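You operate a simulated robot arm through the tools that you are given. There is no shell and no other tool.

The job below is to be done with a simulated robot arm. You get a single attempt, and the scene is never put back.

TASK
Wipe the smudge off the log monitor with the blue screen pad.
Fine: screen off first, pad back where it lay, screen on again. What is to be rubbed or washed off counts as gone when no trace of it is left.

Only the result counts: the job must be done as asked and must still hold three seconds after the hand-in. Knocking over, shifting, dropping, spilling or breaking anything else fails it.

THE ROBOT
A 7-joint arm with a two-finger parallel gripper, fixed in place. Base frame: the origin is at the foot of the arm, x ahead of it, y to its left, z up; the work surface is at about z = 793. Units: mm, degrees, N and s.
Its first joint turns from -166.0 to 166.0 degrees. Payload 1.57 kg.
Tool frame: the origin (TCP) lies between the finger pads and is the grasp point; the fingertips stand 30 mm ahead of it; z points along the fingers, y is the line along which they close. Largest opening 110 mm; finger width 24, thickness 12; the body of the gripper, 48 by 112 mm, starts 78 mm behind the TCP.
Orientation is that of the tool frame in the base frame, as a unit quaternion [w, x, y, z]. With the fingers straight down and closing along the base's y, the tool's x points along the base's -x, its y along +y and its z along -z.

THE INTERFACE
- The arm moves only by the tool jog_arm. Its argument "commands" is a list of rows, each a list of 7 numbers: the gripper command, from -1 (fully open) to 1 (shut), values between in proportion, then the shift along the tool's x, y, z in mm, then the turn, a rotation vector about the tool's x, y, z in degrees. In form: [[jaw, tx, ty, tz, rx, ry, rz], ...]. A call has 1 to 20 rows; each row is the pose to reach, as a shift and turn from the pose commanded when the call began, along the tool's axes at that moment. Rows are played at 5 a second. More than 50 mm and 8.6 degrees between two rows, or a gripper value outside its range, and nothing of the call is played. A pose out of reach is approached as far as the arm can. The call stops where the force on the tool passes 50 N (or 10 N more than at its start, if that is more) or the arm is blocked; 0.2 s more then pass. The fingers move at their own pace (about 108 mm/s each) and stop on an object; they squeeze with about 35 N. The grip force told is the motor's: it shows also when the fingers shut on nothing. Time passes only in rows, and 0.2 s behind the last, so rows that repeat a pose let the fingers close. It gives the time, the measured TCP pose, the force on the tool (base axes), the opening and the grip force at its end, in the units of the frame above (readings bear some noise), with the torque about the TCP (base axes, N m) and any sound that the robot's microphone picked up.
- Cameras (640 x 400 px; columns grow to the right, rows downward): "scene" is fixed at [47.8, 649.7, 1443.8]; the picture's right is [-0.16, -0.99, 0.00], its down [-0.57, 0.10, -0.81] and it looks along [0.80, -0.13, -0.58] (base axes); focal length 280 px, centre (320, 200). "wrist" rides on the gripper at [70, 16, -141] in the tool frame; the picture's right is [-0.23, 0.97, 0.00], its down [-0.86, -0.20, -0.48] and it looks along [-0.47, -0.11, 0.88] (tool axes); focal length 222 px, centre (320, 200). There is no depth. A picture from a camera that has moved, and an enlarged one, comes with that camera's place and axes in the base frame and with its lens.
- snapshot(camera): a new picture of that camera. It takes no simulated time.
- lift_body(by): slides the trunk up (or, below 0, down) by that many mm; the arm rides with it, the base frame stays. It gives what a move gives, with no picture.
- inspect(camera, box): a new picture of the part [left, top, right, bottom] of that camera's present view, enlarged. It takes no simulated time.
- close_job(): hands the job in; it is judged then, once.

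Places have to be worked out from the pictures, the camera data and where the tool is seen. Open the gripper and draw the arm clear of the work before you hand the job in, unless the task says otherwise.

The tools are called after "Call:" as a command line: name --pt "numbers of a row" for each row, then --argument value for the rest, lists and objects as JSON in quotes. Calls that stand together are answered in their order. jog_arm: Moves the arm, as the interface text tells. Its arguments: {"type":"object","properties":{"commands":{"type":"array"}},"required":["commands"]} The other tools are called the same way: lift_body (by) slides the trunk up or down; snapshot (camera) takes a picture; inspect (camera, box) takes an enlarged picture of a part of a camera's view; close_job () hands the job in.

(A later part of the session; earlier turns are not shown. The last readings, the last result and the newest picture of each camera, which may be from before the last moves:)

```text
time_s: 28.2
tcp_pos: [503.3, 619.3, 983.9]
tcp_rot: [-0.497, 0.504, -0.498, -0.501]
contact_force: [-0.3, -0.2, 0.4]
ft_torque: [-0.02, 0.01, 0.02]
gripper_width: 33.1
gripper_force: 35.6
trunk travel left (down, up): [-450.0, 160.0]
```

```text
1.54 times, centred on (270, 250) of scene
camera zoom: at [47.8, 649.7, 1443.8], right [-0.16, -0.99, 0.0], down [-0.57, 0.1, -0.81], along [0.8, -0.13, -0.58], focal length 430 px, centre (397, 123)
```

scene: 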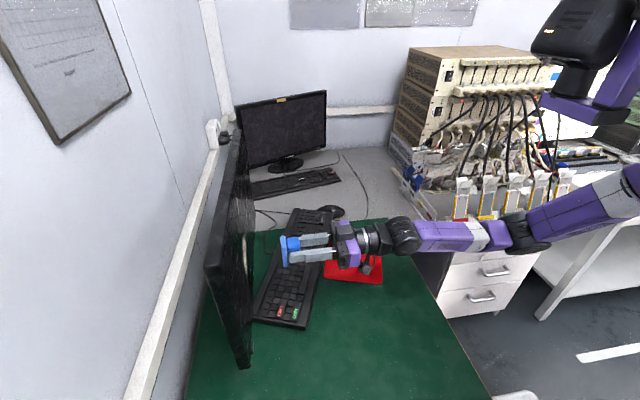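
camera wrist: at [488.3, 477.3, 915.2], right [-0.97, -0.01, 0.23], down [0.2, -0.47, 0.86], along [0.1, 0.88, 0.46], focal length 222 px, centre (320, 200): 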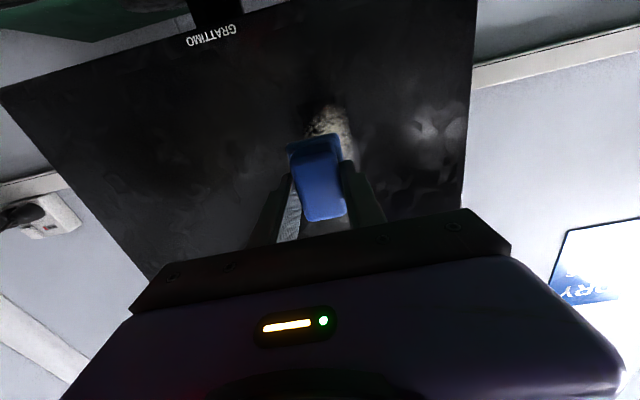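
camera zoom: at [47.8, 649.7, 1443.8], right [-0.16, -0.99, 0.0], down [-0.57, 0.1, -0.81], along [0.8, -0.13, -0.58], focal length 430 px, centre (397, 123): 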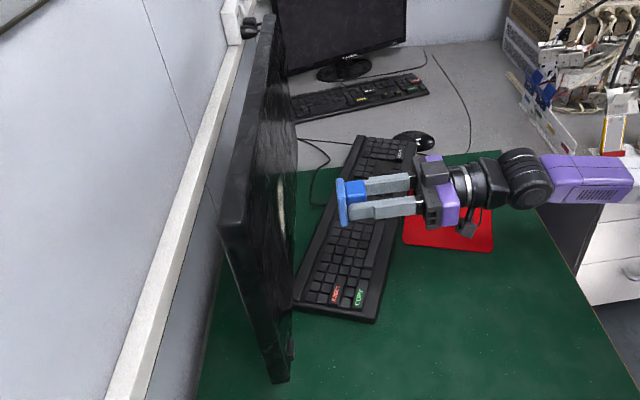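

That patch is a glossy reflection; the earlier view showed nothing there. I'll advance 65 mm toward the screen with a 0.6° yaw correction, staying short of contact.

Call:
jog_arm --pt "1 0 0 10 0.1 0 0" --pt "1 0 0 20 0.2 0 0" --pt "1 0 0 30 0.3 0 0" --pt "1 0 0 40 0.4 0 0" --pt "1 0 0 50 0.5 0 0" --pt "1 0 0 60 0.6 0 0" --pt "1 0 0 68 0.6 0 0" --pt "1 0 0 68 0.6 0 0"

Call:
inspect --camera "scene" --box '[210, 200, 310, 290]'

Call:
snapshot --camera "wrist"

```text
time_s: 30.0
tcp_pos: [501.2, 688.3, 985.5]
tcp_rot: [0.5, -0.501, 0.501, 0.499]
contact_force: [-0.1, -0.8, -0.7]
ft_torque: [-0.07, 0.0, -0.02]
gripper_width: 32.8
gripper_force: 35.2
trunk travel left (down, up): [-450.0, 160.0]
```

```text
4.44 times, centred on (260, 245) of scene
camera zoom: at [47.8, 649.7, 1443.8], right [-0.16, -0.99, 0.0], down [-0.57, 0.1, -0.81], along [0.8, -0.13, -0.58], focal length 1244 px, centre (587, 0)
```

zoom: 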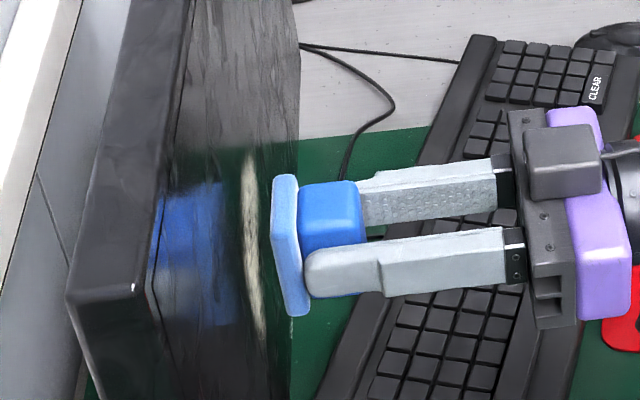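

```text
taken
camera wrist: at [485.6, 545.3, 916.0], right [-0.97, 0.0, 0.23], down [0.2, -0.48, 0.86], along [0.11, 0.88, 0.46], focal length 222 px, centre (320, 200)
```

wrist: 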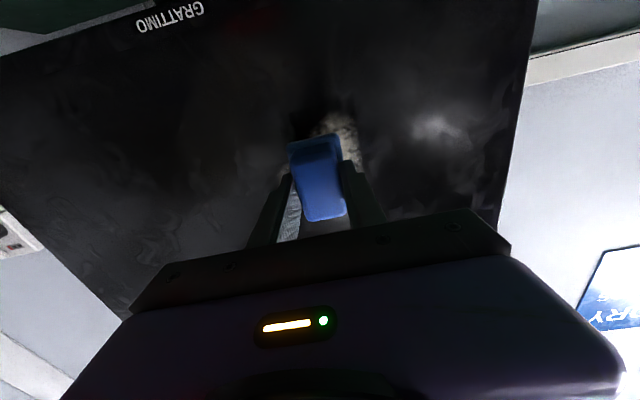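

The tool axis is now square to the screen. I'll creep forward in 2 mm rows toward contact.

Call:
jog_arm --pt "1 0 0 2 0 0 0" --pt "1 0 0 4 0 0 0" --pt "1 0 0 6 0 0 0" --pt "1 0 0 8 0 0 0" --pt "1 0 0 10 0 0 0" --pt "1 0 0 12 0 0 0"

```text
time_s: 31.4
tcp_pos: [502.5, 700.0, 985.2]
tcp_rot: [-0.499, 0.502, -0.5, -0.499]
contact_force: [0.0, -0.5, -0.6]
ft_torque: [0.0, 0.0, 0.04]
gripper_width: 32.9
gripper_force: 34.9
trunk travel left (down, up): [-450.0, 160.0]
```

No contact yet at y=700, so I'll keep creeping in 1 mm rows.

Call:
jog_arm --pt "1 0 0 1 0 0 0" --pt "1 0 0 2 0 0 0" --pt "1 0 0 3 0 0 0" --pt "1 0 0 4 0 0 0"

Call:
inspect --camera "scene" --box '[210, 200, 310, 290]'

```text
time_s: 32.4
tcp_pos: [501.6, 702.3, 985.4]
tcp_rot: [0.5, -0.5, 0.501, 0.498]
contact_force: [-5.8, -42.4, -0.9]
ft_torque: [0.22, 0.01, 0.17]
gripper_width: 32.9
gripper_force: 35.0
trunk travel left (down, up): [-450.0, 160.0]
```

```text
4.44 times, centred on (260, 245) of scene
camera zoom: at [47.8, 649.7, 1443.8], right [-0.16, -0.99, 0.0], down [-0.57, 0.1, -0.81], along [0.8, -0.13, -0.58], focal length 1244 px, centre (587, 0)
```

zoom: 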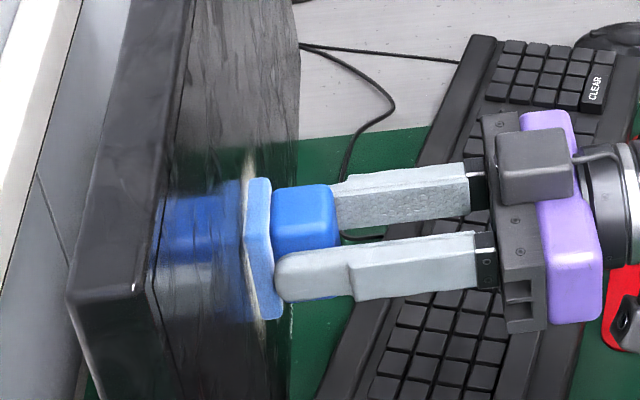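

Contact gave 42 N, which is more than I want. I'll ease back 1.5 mm.

Call:
jog_arm --pt "1 0 0 -0.8 0 0 0" --pt "1 0 0 -1.5 0 0 0" --pt "1 0 0 -1.5 0 0 0"

```text
time_s: 33.2
tcp_pos: [501.0, 701.2, 983.9]
tcp_rot: [-0.5, 0.501, -0.501, -0.499]
contact_force: [-0.3, -20.2, -1.9]
ft_torque: [0.29, -0.02, -0.02]
gripper_width: 33.1
gripper_force: 35.2
trunk travel left (down, up): [-450.0, 160.0]
```

About 20 N now. I'll ease off another 0.6 mm and make the first vertical stroke in the middle column, watching the force.

Call:
jog_arm --pt "1 0 0 -0.6 0 0 0" --pt "1 8 0 -0.6 0 0 0" --pt "1 16 0 -0.6 0 0 0" --pt "1 24 0 -0.6 0 0 0" --pt "1 32 0 -0.6 0 0 0" --pt "1 38 0 -0.6 0 0 0"

```text
time_s: 34.6
tcp_pos: [503.2, 700.5, 945.4]
tcp_rot: [-0.5, 0.501, -0.5, -0.499]
contact_force: [0.5, -0.1, -0.2]
ft_torque: [-0.01, 0.01, 0.02]
gripper_width: 32.7
gripper_force: 34.8
trunk travel left (down, up): [-450.0, 160.0]
```

Contact was lost at the bottom of the stroke. I'll press back in with small steps to find the surface here.

Call:
jog_arm --pt "1 0 0 0.5 0 0 0" --pt "1 0 0 0.8 0 0 0" --pt "1 0 0 0.8 0 0 0"

```text
time_s: 35.4
tcp_pos: [502.8, 700.6, 945.2]
tcp_rot: [-0.499, 0.501, -0.5, -0.5]
contact_force: [0.5, -1.0, -0.2]
ft_torque: [-0.01, 0.04, -0.02]
gripper_width: 32.5
gripper_force: 35.0
trunk travel left (down, up): [-450.0, 160.0]
```

Call:
jog_arm --pt "1 0 0 0.4 0 0 0" --pt "1 0 0 0.8 0 0 0" --pt "1 0 0 0.8 0 0 0"

```text
time_s: 36.2
tcp_pos: [502.8, 702.0, 946.6]
tcp_rot: [-0.499, 0.502, -0.501, -0.498]
contact_force: [-0.3, -23.1, -4.4]
ft_torque: [0.5, -0.03, 0.06]
gripper_width: 33.0
gripper_force: 34.7
trunk travel left (down, up): [-450.0, 160.0]
```

The torque shows the pad's upper edge touching first, and the surface slopes about 1.2° (the top leans toward the robot). I'll back off, pitch the tool by about 1.3° to match, and press lightly again.

Call:
jog_arm --pt "1 0 0 -2 0 0 0" --pt "1 0 0 -2 0 -1.3 0" --pt "1 0 0 -1 0 -1.3 0" --pt "1 0 0 -0.5 0 -1.3 0" --pt "1 0 0 -0.5 0 -1.3 0"

```text
time_s: 37.4
tcp_pos: [502.1, 703.2, 946.0]
tcp_rot: [0.505, -0.496, 0.494, 0.505]
contact_force: [-1.8, -8.8, -1.2]
ft_torque: [-0.22, 0.09, 0.06]
gripper_width: 33.2
gripper_force: 34.3
trunk travel left (down, up): [-450.0, 160.0]
```

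Now the lower edge bears, so 1.3° was too much. I'll rotate back by half and recheck.

Call:
jog_arm --pt "1 0 0 0 0 0.3 0" --pt "1 0 0 0 0 0.6 0" --pt "1 0 0 0 0 0.6 0"

```text
time_s: 38.2
tcp_pos: [503.5, 702.1, 947.4]
tcp_rot: [0.502, -0.499, 0.497, 0.502]
contact_force: [0.5, -1.6, 0.3]
ft_torque: [0.07, -0.03, 0.02]
gripper_width: 32.8
gripper_force: 35.4
trunk travel left (down, up): [-450.0, 160.0]
```

Near-flush contact at 1.6 N. I'll press 0.7 mm more and stroke upward through the middle column.

Call:
jog_arm --pt "1 0 0 0.4 0 0 0" --pt "1 0 0 0.7 0 0 0" --pt "1 -8 0 0.7 0 0 0" --pt "1 -16 0 0.7 0 0 0" --pt "1 -24 0 0.7 0 0 0" --pt "1 -32 0 0.7 0 0 0" --pt "1 -40 0 0.7 0 0 0"

Call:
snapshot --camera "wrist"

```text
time_s: 39.8
tcp_pos: [503.8, 702.6, 985.0]
tcp_rot: [0.502, -0.498, 0.498, 0.501]
contact_force: [-1.6, -43.9, -17.7]
ft_torque: [0.55, -0.04, 0.06]
gripper_width: 33.0
gripper_force: 34.9
trunk travel left (down, up): [-450.0, 160.0]
```

```text
taken
camera wrist: at [486.5, 560.4, 915.4], right [-0.97, 0.0, 0.23], down [0.2, -0.48, 0.85], along [0.11, 0.87, 0.47], focal length 222 px, centre (320, 200)
```

wrist: 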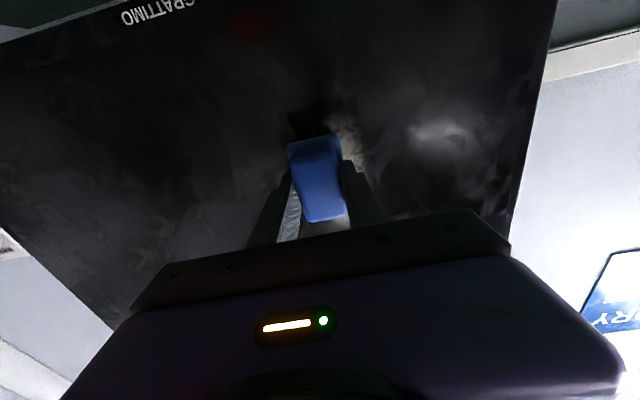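

The force rose to 44 N with the upper edge bearing, so the screen leans about 1–2°. I'll retract about 2 mm, add 0.5° of pitch, and read again.

Call:
jog_arm --pt "1 0 0 -1.2 0 0 0" --pt "1 0 0 -2.2 0 -0.5 0" --pt "1 0 0 -2.2 0 -0.5 0"

Call:
inspect --camera "scene" --box '[215, 310, 295, 380]'

Call:
inspect --camera "scene" --box '[210, 200, 310, 290]'

```text
time_s: 40.6
tcp_pos: [502.0, 700.8, 988.7]
tcp_rot: [0.505, -0.496, 0.493, 0.505]
contact_force: [0.2, -0.8, -0.5]
ft_torque: [0.02, 0.02, 0.0]
gripper_width: 33.3
gripper_force: 35.4
trunk travel left (down, up): [-450.0, 160.0]
```

```text
5.71 times, centred on (255, 345) of scene
camera zoom: at [47.8, 649.7, 1443.8], right [-0.16, -0.99, 0.0], down [-0.57, 0.1, -0.81], along [0.8, -0.13, -0.58], focal length 1599 px, centre (691, -629)
```

zoom: 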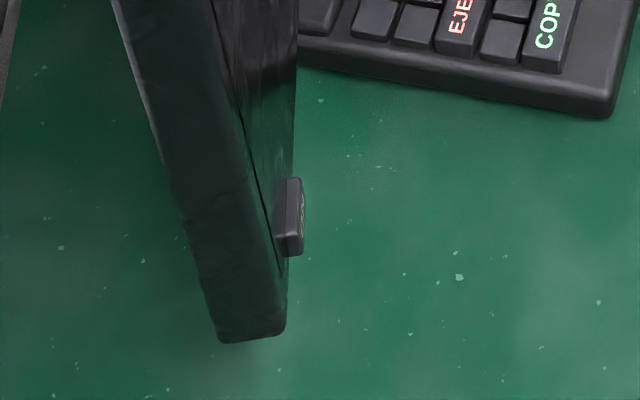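

```text
4.44 times, centred on (260, 245) of scene
camera zoom: at [47.8, 649.7, 1443.8], right [-0.16, -0.99, 0.0], down [-0.57, 0.1, -0.81], along [0.8, -0.13, -0.58], focal length 1244 px, centre (587, 0)
```

zoom: 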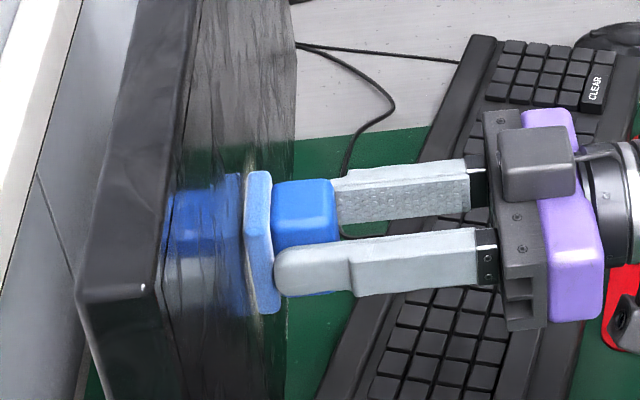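

The monitor appears to have tilted slightly (bottom back, top forward), so it has a compliant hinge and I need lighter forces. I'll back off 6 mm and check whether it springs back on its own.

Call:
jog_arm --pt "1 0 0 -3 0 0 0" --pt "1 0 0 -6 0 0 0" --pt "1 0 0 -6 0 0 0" --pt "1 0 0 -6 0 0 0" --pt "1 0 0 -6 0 0 0"

Call:
inspect --camera "scene" --box '[215, 310, 295, 380]'

Call:
inspect --camera "scene" --box '[200, 220, 280, 310]'

Call:
inspect --camera "scene" --box '[200, 120, 280, 220]'

```text
time_s: 41.8
tcp_pos: [501.5, 694.1, 985.3]
tcp_rot: [0.505, -0.496, 0.494, 0.505]
contact_force: [0.2, -0.3, 0.1]
ft_torque: [-0.03, 0.0, 0.01]
gripper_width: 32.7
gripper_force: 34.8
trunk travel left (down, up): [-450.0, 160.0]
```

```text
5.71 times, centred on (255, 345) of scene
camera zoom: at [47.8, 649.7, 1443.8], right [-0.16, -0.99, 0.0], down [-0.57, 0.1, -0.81], along [0.8, -0.13, -0.58], focal length 1599 px, centre (691, -629)
```

zoom: 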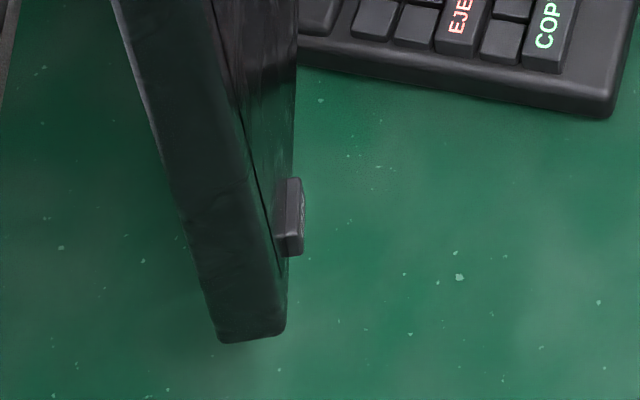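

```text
4.44 times, centred on (240, 265) of scene
camera zoom: at [47.8, 649.7, 1443.8], right [-0.16, -0.99, 0.0], down [-0.57, 0.1, -0.81], along [0.8, -0.13, -0.58], focal length 1244 px, centre (676, -89)
```

zoom: 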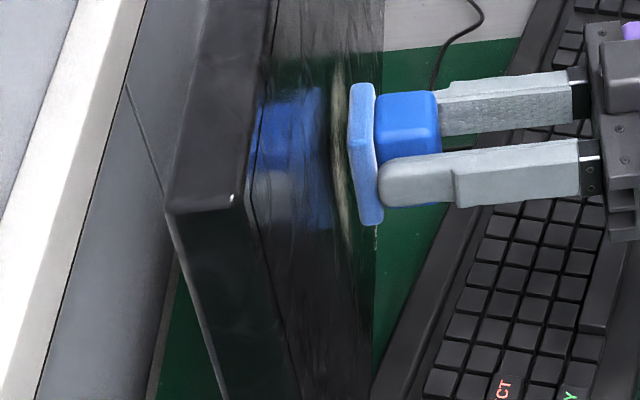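

```text
4.00 times, centred on (240, 170) of scene
camera zoom: at [47.8, 649.7, 1443.8], right [-0.16, -0.99, 0.0], down [-0.57, 0.1, -0.81], along [0.8, -0.13, -0.58], focal length 1119 px, centre (640, 320)
```

zoom: 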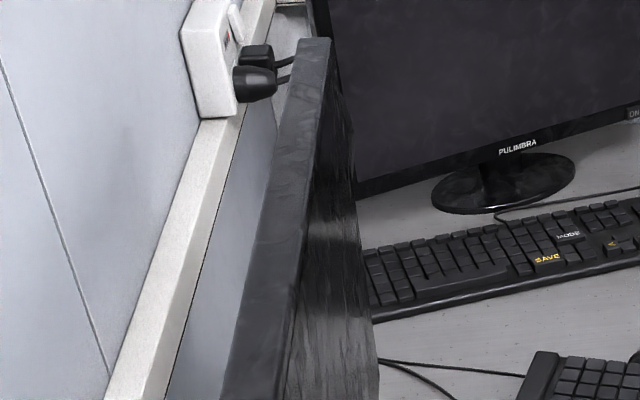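

The monitor stays tilted about 1.5° forward at the top, so it has a friction hinge near z≈970–990. I'll restore that later by pressing gently high on the screen. First I'll slide sideways, clear of the screen, to see how much of the smudge has gone.

Call:
jog_arm --pt "1 0 0 -15 0 0 0" --pt "1 0 -10 -30 0 0 0" --pt "1 0 -35 -40 0 0 0" --pt "1 0 -60 -50 0 0 0" --pt "1 0 -85 -60 0 0 0" --pt "1 0 -110 -60 0 0 0" --pt "1 0 -110 -60 0 0 0"

Call:
snapshot --camera "wrist"

```text
time_s: 43.4
tcp_pos: [611.9, 633.6, 982.2]
tcp_rot: [0.504, -0.497, 0.495, 0.505]
contact_force: [-0.9, -0.8, -0.4]
ft_torque: [-0.03, 0.01, -0.01]
gripper_width: 32.9
gripper_force: 35.2
trunk travel left (down, up): [-450.0, 160.0]
```

```text
taken
camera wrist: at [595.6, 494.1, 911.6], right [-0.97, 0.0, 0.23], down [0.2, -0.49, 0.85], along [0.11, 0.87, 0.48], focal length 222 px, centre (320, 200)
```

wrist: 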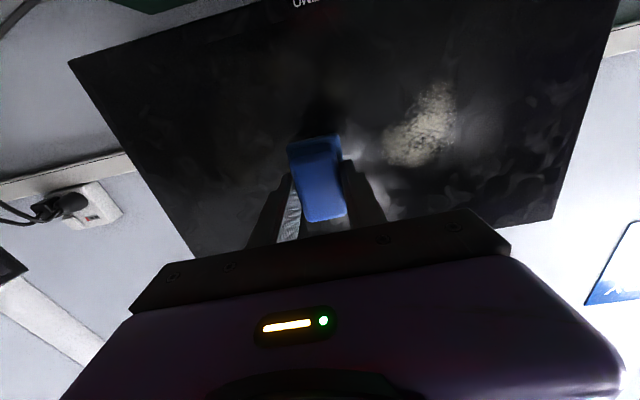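

The smudge is visible to the right in this view, so I'll zoom in on it.

Call:
inspect --camera "wrist" --box '[360, 60, 490, 190]'

Call:
inspect --camera "wrist" --box '[270, 120, 370, 230]'

```text
3.08 times, centred on (425, 125) of wrist
camera zoom: at [595.6, 494.1, 911.6], right [-0.97, 0.0, 0.23], down [0.2, -0.49, 0.85], along [0.11, 0.87, 0.48], focal length 684 px, centre (-3, 431)
```

zoom: 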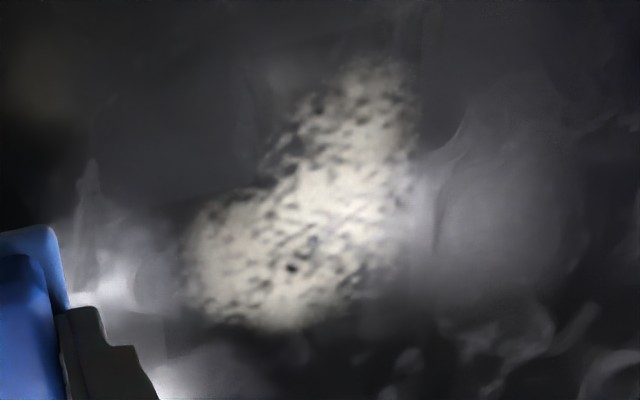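

```text
3.64 times, centred on (320, 175) of wrist
camera zoom: at [595.6, 494.1, 911.6], right [-0.97, 0.0, 0.23], down [0.2, -0.49, 0.85], along [0.11, 0.87, 0.48], focal length 808 px, centre (320, 291)
```

zoom: 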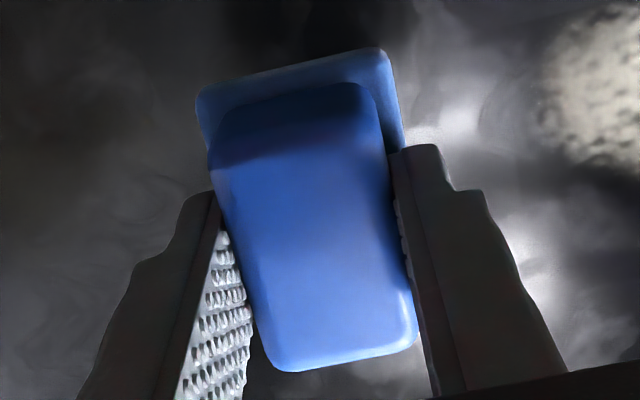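

The smudge is still mostly there, at x≈460–545 and z≈940–1031, so it needs more rubbing. I'll use light horizontal strokes near the hinge height so the monitor doesn't tilt. First I'll go to the left edge, just off the surface.

Call:
jog_arm --pt "1 -1 24 10 0 0 0" --pt "1 -2 48 20 0 0 0" --pt "1 -3 72 30 0 0 0" --pt "1 -3 96 40 0 0 0" --pt "1 -3 120 50 0 0 0" --pt "1 -3 142 58 0 0 0" --pt "1 -3 142 63 0 0 0" --pt "1 -3 142 65 0 0 0" --pt "1 -3 142 65 0 0 0"

```text
time_s: 45.4
tcp_pos: [470.4, 698.9, 988.3]
tcp_rot: [0.505, -0.496, 0.495, 0.504]
contact_force: [0.7, -0.1, -1.4]
ft_torque: [-0.02, -0.02, 0.03]
gripper_width: 33.1
gripper_force: 34.7
trunk travel left (down, up): [-450.0, 160.0]
```

I'm at (470, 699, 988) with no contact. I'll creep in by 2 mm.

Call:
jog_arm --pt "1 0 0 0.6 0 0 0" --pt "1 0 0 1.2 0 0 0" --pt "1 0 0 1.8 0 0 0" --pt "1 0 0 1.8 0 0 0"

```text
time_s: 46.4
tcp_pos: [470.7, 700.6, 989.4]
tcp_rot: [0.505, -0.496, 0.495, 0.504]
contact_force: [0.4, -2.6, 0.0]
ft_torque: [-0.09, -0.02, -0.03]
gripper_width: 32.9
gripper_force: 35.1
trunk travel left (down, up): [-450.0, 160.0]
```

Light contact (2.6 N). I'll press 0.4 mm more and stroke horizontally to x≈536.

Call:
jog_arm --pt "1 0 0 0.4 0 0 0" --pt "1 0 -8 0.4 0 0 0" --pt "1 0 -16 0.4 0 0 0" --pt "1 0 -24 0.4 0 0 0" --pt "1 0 -32 0.4 0 0 0" --pt "1 0 -40 0.4 0 0 0" --pt "1 0 -48 0.4 0 0 0" --pt "1 0 -56 0.4 0 0 0" --pt "1 0 -66 0.4 0 0 0"

Call:
snapshot --camera "wrist"

```text
time_s: 48.4
tcp_pos: [537.8, 702.3, 989.4]
tcp_rot: [0.505, -0.496, 0.495, 0.504]
contact_force: [-0.3, -3.1, -0.7]
ft_torque: [0.12, 0.02, -0.02]
gripper_width: 32.8
gripper_force: 35.2
trunk travel left (down, up): [-450.0, 160.0]
```

```text
taken
camera wrist: at [521.1, 560.7, 917.9], right [-0.97, 0.0, 0.22], down [0.2, -0.49, 0.85], along [0.11, 0.87, 0.48], focal length 222 px, centre (320, 200)
```

wrist: 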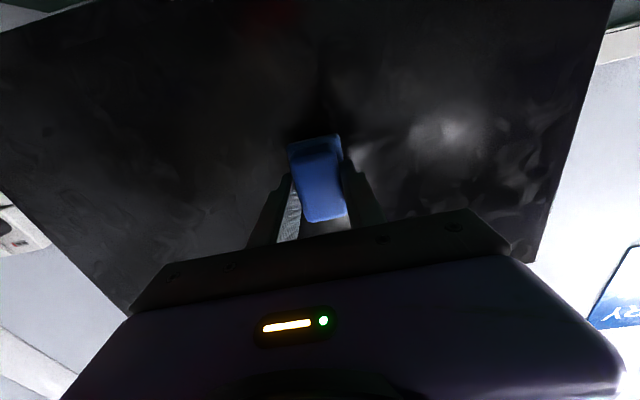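

The smudge right of the pad now looks much fainter in this view. I'll zoom in to confirm.

Call:
inspect --camera "wrist" --box '[320, 70, 480, 200]'

Call:
inspect --camera "scene" --box '[200, 220, 280, 310]'

```text
3.08 times, centred on (400, 135) of wrist
camera zoom: at [521.1, 560.7, 917.9], right [-0.97, 0.0, 0.22], down [0.2, -0.49, 0.85], along [0.11, 0.87, 0.48], focal length 684 px, centre (74, 400)
```

zoom: 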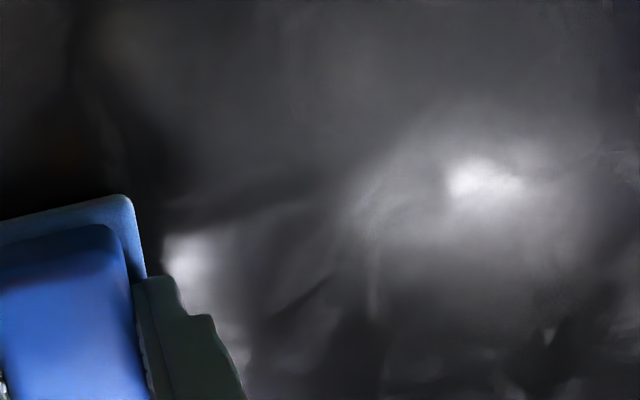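

```text
4.44 times, centred on (240, 265) of scene
camera zoom: at [47.8, 649.7, 1443.8], right [-0.16, -0.99, 0.0], down [-0.57, 0.1, -0.81], along [0.8, -0.13, -0.58], focal length 1244 px, centre (676, -89)
```

zoom: 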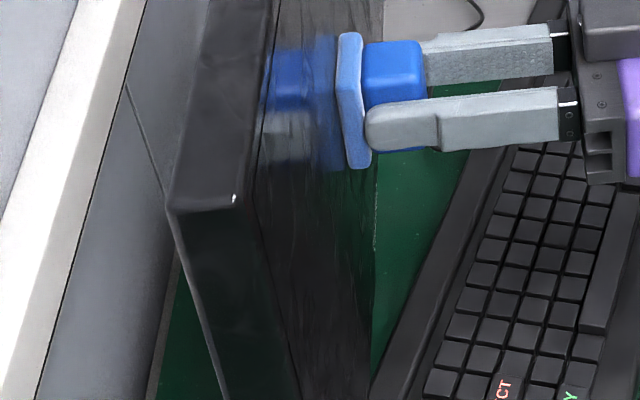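

The smudge looks wiped away on the visible side. To leave no trace I'll also stroke lightly at a lower row (z≈968), moving back to x≈470.

Call:
jog_arm --pt "1 7 0 0.1 0 0 0" --pt "1 14 0 0.3 0 0 0" --pt "1 21 0 0.4 0 0 0" --pt "1 21 8 0.4 0 0 0" --pt "1 21 16 0.4 0 0 0" --pt "1 21 24 0.4 0 0 0" --pt "1 21 32 0.4 0 0 0" --pt "1 21 40 0.4 0 0 0" --pt "1 21 48 0.4 0 0 0" --pt "1 21 56 0.4 0 0 0" --pt "1 21 66 0.4 0 0 0"

```text
time_s: 50.8
tcp_pos: [472.6, 702.4, 968.6]
tcp_rot: [0.505, -0.495, 0.496, 0.504]
contact_force: [6.3, -20.2, -0.4]
ft_torque: [0.37, 0.1, -0.16]
gripper_width: 32.9
gripper_force: 34.9
trunk travel left (down, up): [-450.0, 160.0]
```

The force rose to 20 N here, so I'll ease off about 1 mm, move up to z≈1008, and stroke across the upper row.

Call:
jog_arm --pt "1 0 0 -1.0 0 0 0" --pt "1 -10 0 -1.0 0 0 0" --pt "1 -20 0 -1.0 0 0 0" --pt "1 -30 0 -1.1 0 0 0" --pt "1 -40 0 -1.1 0 0 0" --pt "1 -40 0 -1.1 0 0 0"

```text
time_s: 52.2
tcp_pos: [470.2, 699.2, 1007.4]
tcp_rot: [0.505, -0.496, 0.495, 0.505]
contact_force: [-0.8, -13.6, -7.0]
ft_torque: [0.03, 0.01, 0.05]
gripper_width: 33.0
gripper_force: 35.7
trunk travel left (down, up): [-450.0, 160.0]
```

The force is 13.6 N here. I'll ease back 0.4 mm and stroke right along the upper row.

Call:
jog_arm --pt "1 0 0 -0.4 0 0 0" --pt "1 0 -8 -0.4 0 0 0" --pt "1 0 -16 -0.3 0 0 0" --pt "1 0 -24 -0.3 0 0 0" --pt "1 0 -32 -0.2 0 0 0" --pt "1 0 -40 -0.1 0 0 0" --pt "1 0 -48 0 0 0 0" --pt "1 0 -56 0.1 0 0 0" --pt "1 0 -66 0.2 0 0 0"

```text
time_s: 54.2
tcp_pos: [536.6, 700.0, 1007.8]
tcp_rot: [0.505, -0.496, 0.495, 0.504]
contact_force: [0.1, 0.5, -0.8]
ft_torque: [-0.02, 0.0, -0.02]
gripper_width: 33.3
gripper_force: 35.3
trunk travel left (down, up): [-450.0, 160.0]
```

Contact was lost by the end of that stroke. I'll press in to re-establish light contact here.

Call:
jog_arm --pt "1 0 0 0.5 0 0 0" --pt "1 0 0 1.0 0 0 0" --pt "1 0 0 1.0 0 0 0"

```text
time_s: 55.0
tcp_pos: [537.9, 700.7, 1008.5]
tcp_rot: [0.505, -0.496, 0.495, 0.504]
contact_force: [-2.9, -18.4, -3.0]
ft_torque: [0.06, 0.03, 0.07]
gripper_width: 32.6
gripper_force: 35.2
trunk travel left (down, up): [-450.0, 160.0]
```

That gave 18 N. I'll ease 0.4 mm and stroke back left along the upper row, following the slight surface slope.

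Call:
jog_arm --pt "1 0 0 -0.4 0 0 0" --pt "1 0 8 -0.4 0 0 0" --pt "1 0 16 -0.5 0 0 0" --pt "1 0 24 -0.5 0 0 0" --pt "1 0 32 -0.6 0 0 0" --pt "1 0 40 -0.7 0 0 0" --pt "1 0 48 -0.8 0 0 0" --pt "1 0 56 -0.9 0 0 0" --pt "1 0 66 -1.0 0 0 0"

Call:
inspect --camera "scene" --box '[200, 220, 280, 310]'

Call:
inspect --camera "scene" --box '[215, 310, 295, 380]'

```text
time_s: 57.0
tcp_pos: [470.0, 700.4, 1009.3]
tcp_rot: [0.504, -0.497, 0.495, 0.505]
contact_force: [2.2, -9.7, -1.0]
ft_torque: [0.04, 0.01, -0.14]
gripper_width: 33.0
gripper_force: 34.9
trunk travel left (down, up): [-450.0, 160.0]
```

```text
4.44 times, centred on (240, 265) of scene
camera zoom: at [47.8, 649.7, 1443.8], right [-0.16, -0.99, 0.0], down [-0.57, 0.1, -0.81], along [0.8, -0.13, -0.58], focal length 1244 px, centre (676, -89)
```

zoom: 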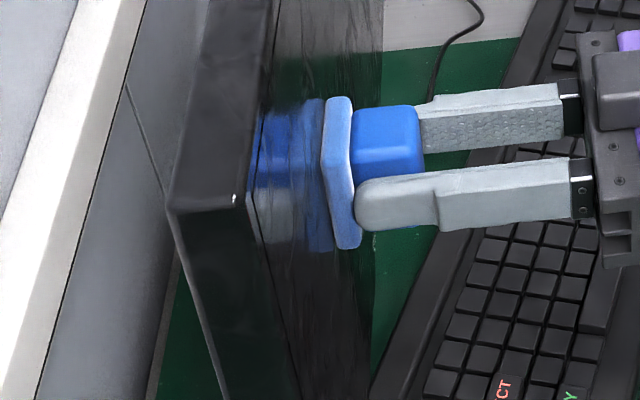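

```text
5.71 times, centred on (255, 345) of scene
camera zoom: at [47.8, 649.7, 1443.8], right [-0.16, -0.99, 0.0], down [-0.57, 0.1, -0.81], along [0.8, -0.13, -0.58], focal length 1599 px, centre (691, -629)
```

zoom: 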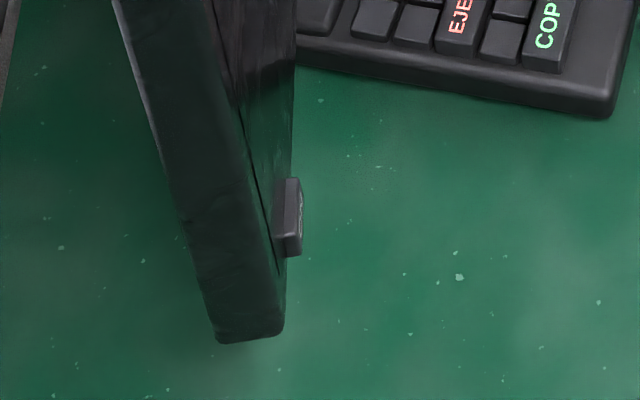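

The monitor's tilt hasn't changed (still about 1.5°). I'll retreat and slide right to view the wiped area.

Call:
jog_arm --pt "1 0 0 -15 0 0 0" --pt "1 4 -15 -30 0 0 0" --pt "1 8 -45 -45 0 0 0" --pt "1 12 -75 -60 0 0 0" --pt "1 16 -105 -65 0 0 0" --pt "1 20 -125 -68 0 0 0" --pt "1 24 -142 -68 0 0 0" --pt "1 24 -142 -68 0 0 0"

Call:
snapshot --camera "wrist"

Call:
inspect --camera "wrist" --box '[360, 60, 490, 190]'

```text
time_s: 58.8
tcp_pos: [613.6, 631.6, 981.9]
tcp_rot: [0.504, -0.496, 0.495, 0.504]
contact_force: [0.4, 0.9, -0.6]
ft_torque: [-0.01, 0.0, -0.01]
gripper_width: 32.8
gripper_force: 34.9
trunk travel left (down, up): [-450.0, 160.0]
```

```text
taken
camera wrist: at [596.9, 491.9, 911.2], right [-0.97, 0.0, 0.23], down [0.2, -0.49, 0.85], along [0.11, 0.87, 0.48], focal length 222 px, centre (320, 200)
```

wrist: 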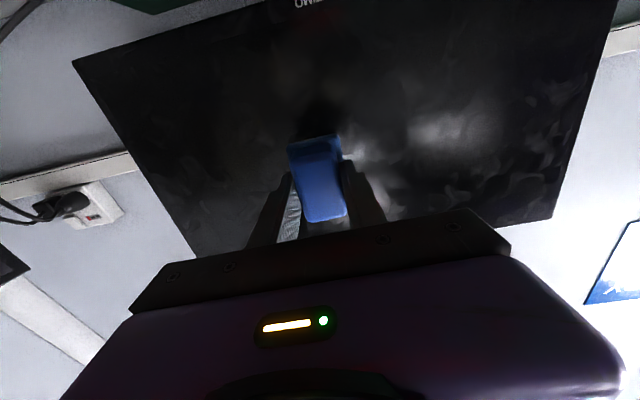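

```text
3.08 times, centred on (425, 125) of wrist
camera zoom: at [596.9, 491.9, 911.2], right [-0.97, 0.0, 0.23], down [0.2, -0.49, 0.85], along [0.11, 0.87, 0.48], focal length 684 px, centre (-3, 431)
```

zoom: 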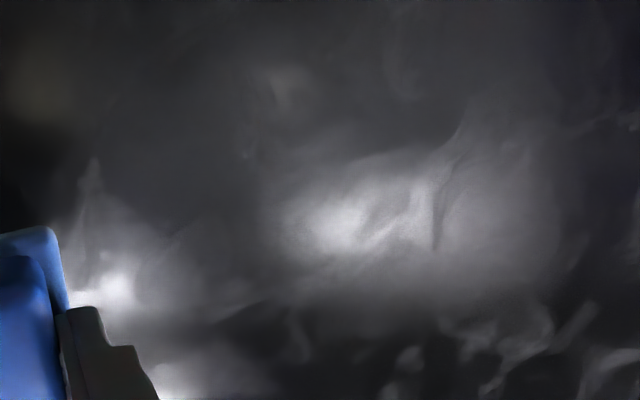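

The smudge appears gone, with only lamp glare left; I'll confirm from the other vantage. First I'll restore the monitor's tilt, so I'm moving the pad opposite the upper centre of the screen (x≈580, z≈1095), off the surface.

Call:
jog_arm --pt "1 -19 6 5 0 0 0" --pt "1 -38 11 10 0 0 0" --pt "1 -57 17 15 0 0 0" --pt "1 -76 22 25 0 0 0" --pt "1 -95 28 35 0 0 0" --pt "1 -113 33 45 0 0 0" --pt "1 -113 33 55 0 0 0" --pt "1 -113 33 60 0 0 0" --pt "1 -113 33 60 0 0 0"

Call:
snapshot --camera "scene"

```text
time_s: 60.8
tcp_pos: [579.3, 691.6, 1096.8]
tcp_rot: [0.505, -0.496, 0.495, 0.504]
contact_force: [-0.3, -0.5, -0.6]
ft_torque: [0.0, 0.01, -0.01]
gripper_width: 33.1
gripper_force: 35.0
trunk travel left (down, up): [-450.0, 160.0]
```

```text
taken
```

scene: 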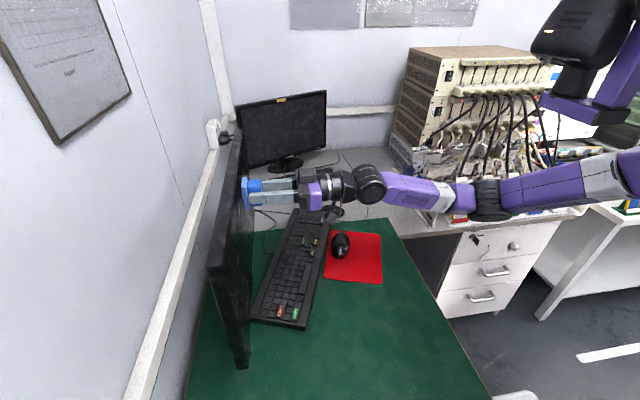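

I'm at (579, 692, 1097) with no contact. I'll creep forward in 1 mm rows until contact.

Call:
jog_arm --pt "1 0 0 1 0 0 0" --pt "1 0 0 2 0 0 0" --pt "1 0 0 3 0 0 0" --pt "1 0 0 4 0 0 0" --pt "1 0 0 5 0 0 0" --pt "1 0 0 5 0 0 0"

```text
time_s: 62.2
tcp_pos: [579.8, 696.5, 1097.1]
tcp_rot: [0.505, -0.495, 0.496, 0.504]
contact_force: [0.1, -0.3, -0.8]
ft_torque: [0.0, -0.04, 0.01]
gripper_width: 33.0
gripper_force: 34.6
trunk travel left (down, up): [-450.0, 160.0]
```

Still free at 696.5, so I'll continue in 0.7 mm rows.

Call:
jog_arm --pt "1 0 0 0.7 0 0 0" --pt "1 0 0 1.4 0 0 0" --pt "1 0 0 2.1 0 0 0" --pt "1 0 0 2.1 0 0 0"

```text
time_s: 63.2
tcp_pos: [579.6, 696.8, 1096.3]
tcp_rot: [0.505, -0.495, 0.496, 0.503]
contact_force: [-0.1, -4.9, -1.9]
ft_torque: [-0.05, 0.0, -0.02]
gripper_width: 32.9
gripper_force: 34.9
trunk travel left (down, up): [-450.0, 160.0]
```

Contact at 4.9 N. I'll push on 1.5 mm and see how the tilt responds.

Call:
jog_arm --pt "1 0 0 0.5 0 0 0" --pt "1 0 0 1.0 0 0 0" --pt "1 0 0 1.5 0 0 0" --pt "1 0 0 1.5 0 0 0"

Call:
inspect --camera "scene" --box '[200, 220, 280, 310]'

```text
time_s: 64.2
tcp_pos: [580.7, 698.4, 1097.5]
tcp_rot: [0.504, -0.496, 0.496, 0.504]
contact_force: [-2.4, -14.8, -3.0]
ft_torque: [-0.54, 0.09, 0.07]
gripper_width: 32.6
gripper_force: 35.2
trunk travel left (down, up): [-450.0, 160.0]
```

```text
4.44 times, centred on (240, 265) of scene
camera zoom: at [47.8, 649.7, 1443.8], right [-0.16, -0.99, 0.0], down [-0.57, 0.1, -0.81], along [0.8, -0.13, -0.58], focal length 1244 px, centre (676, -89)
```

zoom: 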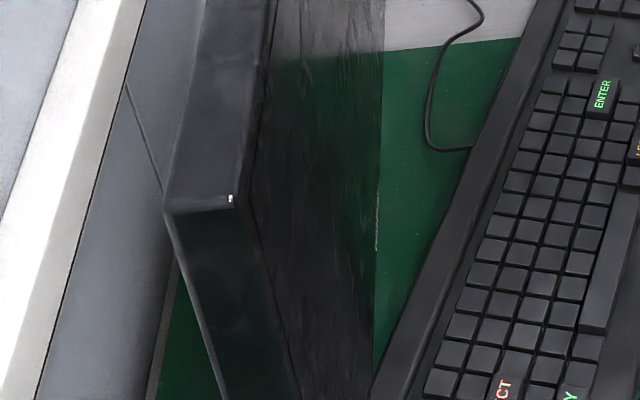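

The screen is rotating back (the corner highlight moved from 233 to 230; the target is 218). I'll level the tool and push on 2 mm more.

Call:
jog_arm --pt "1 0 0 0.5 0 0.4 0" --pt "1 0 0 1.0 0 0.7 0" --pt "1 0 0 1.5 0 1.0 0" --pt "1 0 0 2.0 0 1.0 0" --pt "1 0 0 2.0 0 1.0 0"

Call:
inspect --camera "scene" --box '[200, 220, 280, 310]'

Call:
inspect --camera "scene" --box '[215, 310, 295, 380]'

```text
time_s: 65.4
tcp_pos: [579.5, 701.5, 1098.7]
tcp_rot: [0.501, -0.5, 0.499, 0.5]
contact_force: [1.9, -12.1, 2.4]
ft_torque: [-0.32, -0.02, -0.02]
gripper_width: 33.0
gripper_force: 35.1
trunk travel left (down, up): [-450.0, 160.0]
```

```text
4.44 times, centred on (240, 265) of scene
camera zoom: at [47.8, 649.7, 1443.8], right [-0.16, -0.99, 0.0], down [-0.57, 0.1, -0.81], along [0.8, -0.13, -0.58], focal length 1244 px, centre (676, -89)
```

zoom: 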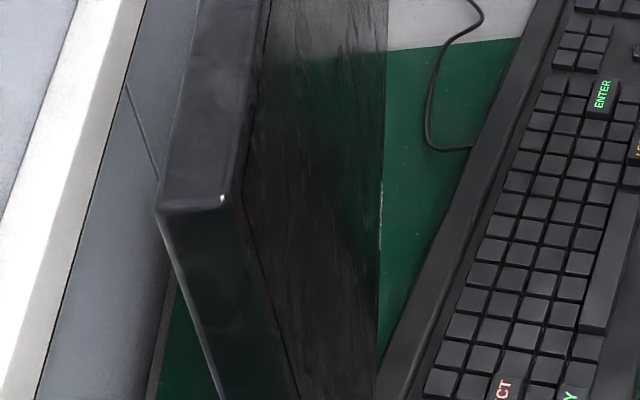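

```text
5.71 times, centred on (255, 345) of scene
camera zoom: at [47.8, 649.7, 1443.8], right [-0.16, -0.99, 0.0], down [-0.57, 0.1, -0.81], along [0.8, -0.13, -0.58], focal length 1599 px, centre (691, -629)
```

zoom: 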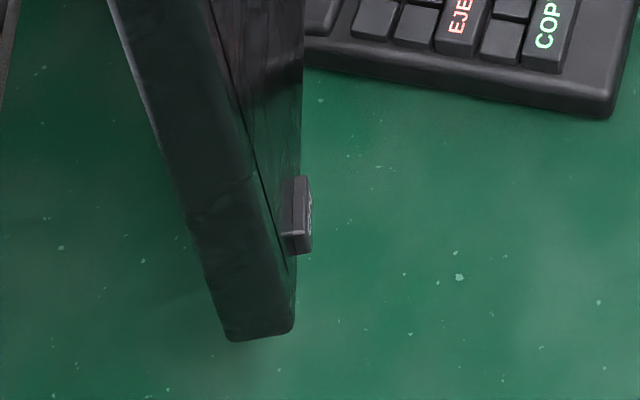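

Nearly restored (highlight 221 vs 218, bottom corner 294 vs 296). I'll push 0.7 mm more, then retreat and compare.

Call:
jog_arm --pt "1 0 0 0.4 0 0 0" --pt "1 0 0 0.7 0 0 0" --pt "1 0 0 0.7 0 0 0" --pt "1 0 0 -2 0 0 0" --pt "1 0 0 -8 0 0 0" --pt "1 0 0 -20 0 0 0" --pt "1 0 0 -20 0 0 0"

Call:
inspect --camera "scene" --box '[200, 220, 280, 310]'

Call:
inspect --camera "scene" --box '[215, 310, 295, 380]'

Call:
inspect --camera "scene" --box '[200, 120, 280, 220]'

```text
time_s: 67.0
tcp_pos: [578.6, 682.0, 1096.0]
tcp_rot: [-0.5, 0.501, -0.499, -0.5]
contact_force: [-0.4, 0.5, 0.4]
ft_torque: [-0.03, -0.01, -0.03]
gripper_width: 32.8
gripper_force: 34.6
trunk travel left (down, up): [-450.0, 160.0]
```

```text
4.44 times, centred on (240, 265) of scene
camera zoom: at [47.8, 649.7, 1443.8], right [-0.16, -0.99, 0.0], down [-0.57, 0.1, -0.81], along [0.8, -0.13, -0.58], focal length 1244 px, centre (676, -89)
```

zoom: 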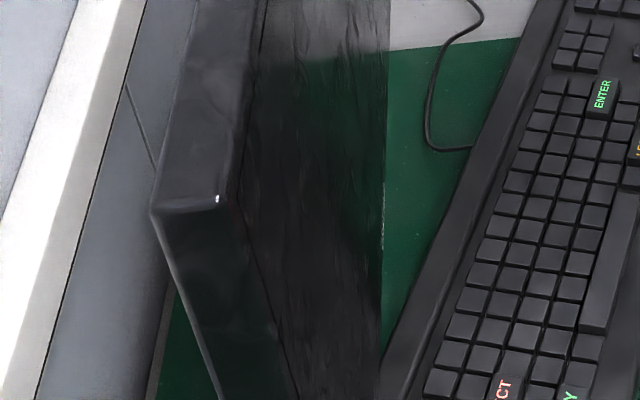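

```text
5.71 times, centred on (255, 345) of scene
camera zoom: at [47.8, 649.7, 1443.8], right [-0.16, -0.99, 0.0], down [-0.57, 0.1, -0.81], along [0.8, -0.13, -0.58], focal length 1599 px, centre (691, -629)
```

zoom: 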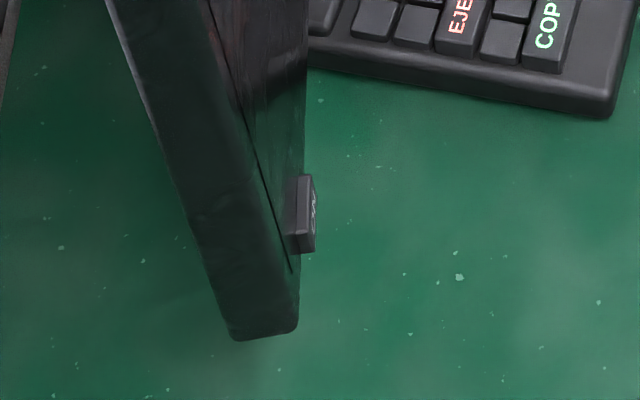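

```text
4.00 times, centred on (240, 170) of scene
camera zoom: at [47.8, 649.7, 1443.8], right [-0.16, -0.99, 0.0], down [-0.57, 0.1, -0.81], along [0.8, -0.13, -0.58], focal length 1119 px, centre (640, 320)
```

zoom: 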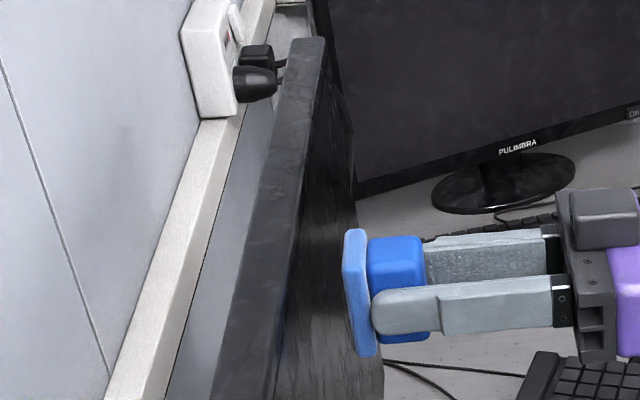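

The tilt is back to within about 0.3° of the original (highlight 217 vs 218, corner 299 vs 296). Next I'll retreat to a vantage with less glare to confirm the smudge is gone while I still hold the pad.

Call:
jog_arm --pt "1 -2.4 -6.1 -25.2 0 4.5 0" --pt "1 -4.8 -12.2 -50.4 0 9 0" --pt "1 -7.2 -18.3 -75.6 0 13.5 0" --pt "1 -9.6 -24.4 -100.8 0 18 0" --pt "1 -12 -30.5 -126 0 22.5 0" --pt "1 -14.4 -36.6 -151.2 0 27 0" --pt "1 -16.8 -42.7 -176.4 0 31.5 0" --pt "1 -19.2 -48.8 -201.6 0 36 0" --pt "1 -21.6 -54.9 -226.8 0 40.5 0" --pt "1 -24 -61 -252 0 45 0" --pt "1 -24 -61 -252 0 45 0"

Call:
snapshot --camera "wrist"

Call:
inspect --camera "wrist" --box '[300, 90, 500, 240]'

```text
time_s: 69.4
tcp_pos: [640.5, 429.0, 1121.2]
tcp_rot: [0.271, -0.653, 0.654, 0.269]
contact_force: [0.1, 0.0, 0.3]
ft_torque: [0.01, -0.04, 0.05]
gripper_width: 32.8
gripper_force: 34.9
trunk travel left (down, up): [-450.0, 160.0]
```

```text
taken
camera wrist: at [622.9, 280.0, 1173.0], right [-0.97, 0.16, 0.16], down [0.2, 0.27, 0.94], along [0.11, 0.95, -0.29], focal length 222 px, centre (320, 200)
```

wrist: 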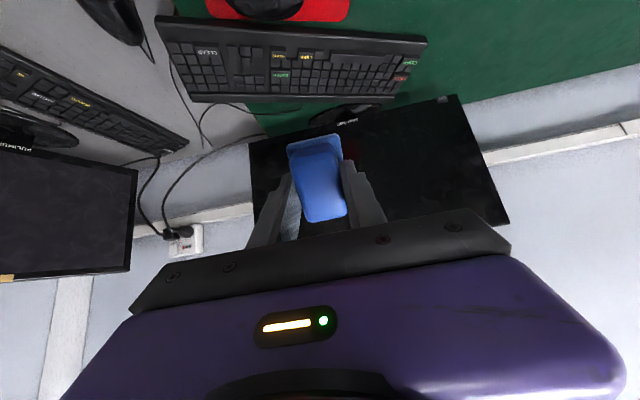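

```text
2.67 times, centred on (400, 165) of wrist
camera zoom: at [622.9, 280.0, 1173.0], right [-0.97, 0.16, 0.16], down [0.2, 0.27, 0.94], along [0.11, 0.95, -0.29], focal length 592 px, centre (107, 293)
```

zoom: 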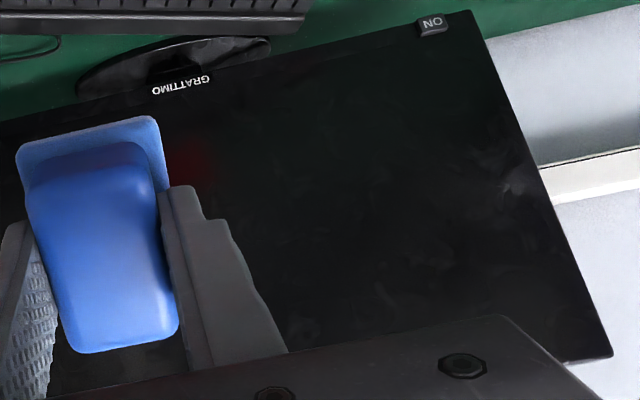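

The wiped region (around (301, 202) in this zoom) looks black. I'll zoom in more closely for faint traces.

Call:
inspect --camera "wrist" --box '[360, 130, 440, 200]'

Call:
inspect --camera "wrist" --box '[340, 110, 420, 180]'

```text
5.71 times, centred on (400, 165) of wrist
camera zoom: at [622.9, 280.0, 1173.0], right [-0.97, 0.16, 0.16], down [0.2, 0.27, 0.94], along [0.11, 0.95, -0.29], focal length 1269 px, centre (-137, 400)
```

zoom: 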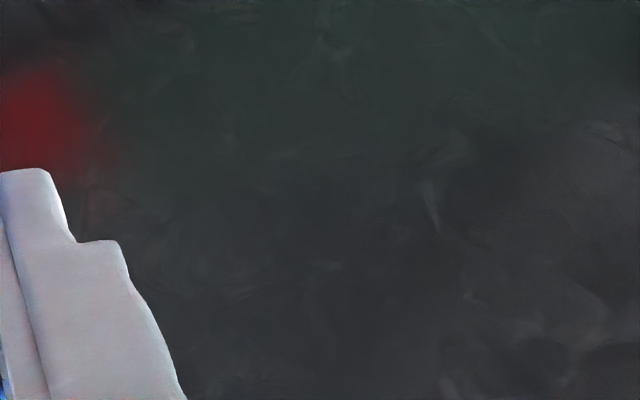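

```text
5.71 times, centred on (380, 145) of wrist
camera zoom: at [622.9, 280.0, 1173.0], right [-0.97, 0.16, 0.16], down [0.2, 0.27, 0.94], along [0.11, 0.95, -0.29], focal length 1269 px, centre (-23, 514)
```

zoom: 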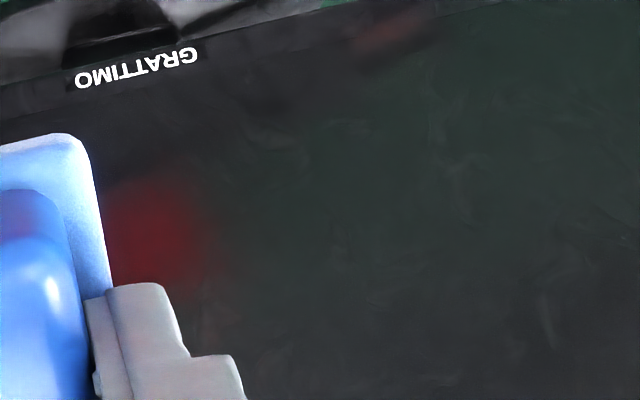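

No trace of the smudge remains; the red patch is a reflection of the mouse pad. Before returning the pad I'll check whether it shifted in the grip by comparing with the view right after grasping.

Call:
inspect --camera "wrist" --box '[250, 110, 400, 220]'

Call:
inspect --camera "scene" --box '[270, 100, 410, 230]'

```text
3.64 times, centred on (325, 165) of wrist
camera zoom: at [622.9, 280.0, 1173.0], right [-0.97, 0.16, 0.16], down [0.2, 0.27, 0.94], along [0.11, 0.95, -0.29], focal length 808 px, centre (302, 327)
```

zoom: 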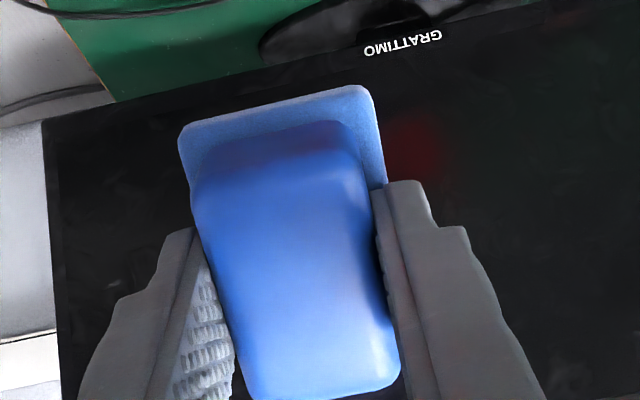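

```text
3.08 times, centred on (340, 165) of scene
camera zoom: at [47.8, 649.7, 1443.8], right [-0.16, -0.99, 0.0], down [-0.57, 0.1, -0.81], along [0.8, -0.13, -0.58], focal length 861 px, centre (258, 308)
```

zoom: 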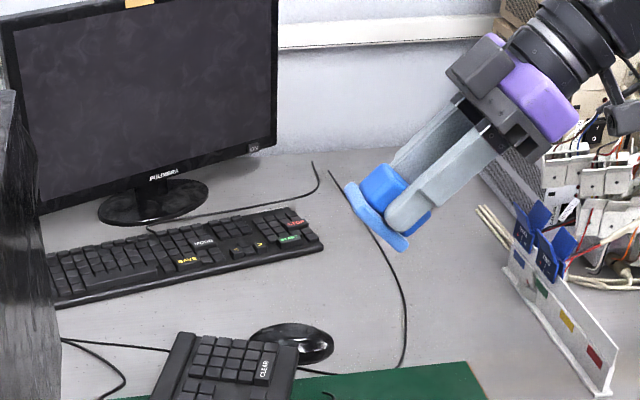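

The pad sits in the grip exactly as when grasped. I'll turn the tool back to straight down and carry the pad toward (400, 420, 1000).

Call:
jog_arm --pt "1 6.13 16.03 5.28 2.345 2.345 5.66" --pt "1 12.25 32.07 10.56 4.689 4.689 11.32" --pt "1 18.38 48.1 15.84 7.034 7.034 16.98" --pt "1 24.5 64.13 21.12 9.379 9.379 22.64" --pt "1 30.63 80.17 26.4 11.72 11.72 28.3" --pt "1 36.76 96.2 31.68 14.07 14.07 33.96" --pt "1 42.89 112.2 36.96 16.41 16.41 39.62" --pt "1 49.0 128.3 42.24 18.76 18.76 45.28" --pt "1 55.1 144.3 47.5 21.1 21.1 50.94" --pt "1 61.3 160.3 52.8 23.45 23.45 56.6" --pt "1 67.4 176.4 58.1 25.79 25.79 62.26" --pt "1 73.5 192.4 63.4 28.14 28.14 67.92" --pt "1 79.6 208.4 68.6 30.48 30.48 73.58" --pt "1 85.8 224.5 73.9 32.83 32.83 79.24" --pt "1 91.9 240.5 79.2 35.17 35.17 84.9" --pt "1 91.9 240.5 79.2 35.17 35.17 84.9" --pt "1 91.9 240.5 79.2 35.17 35.17 84.9"

```text
time_s: 73.0
tcp_pos: [398.6, 421.8, 998.4]
tcp_rot: [0.001, -0.001, 1.0, 0.0]
contact_force: [-0.3, 0.2, -0.9]
ft_torque: [-0.01, 0.01, 0.01]
gripper_width: 32.9
gripper_force: 35.0
trunk travel left (down, up): [-450.0, 160.0]
```

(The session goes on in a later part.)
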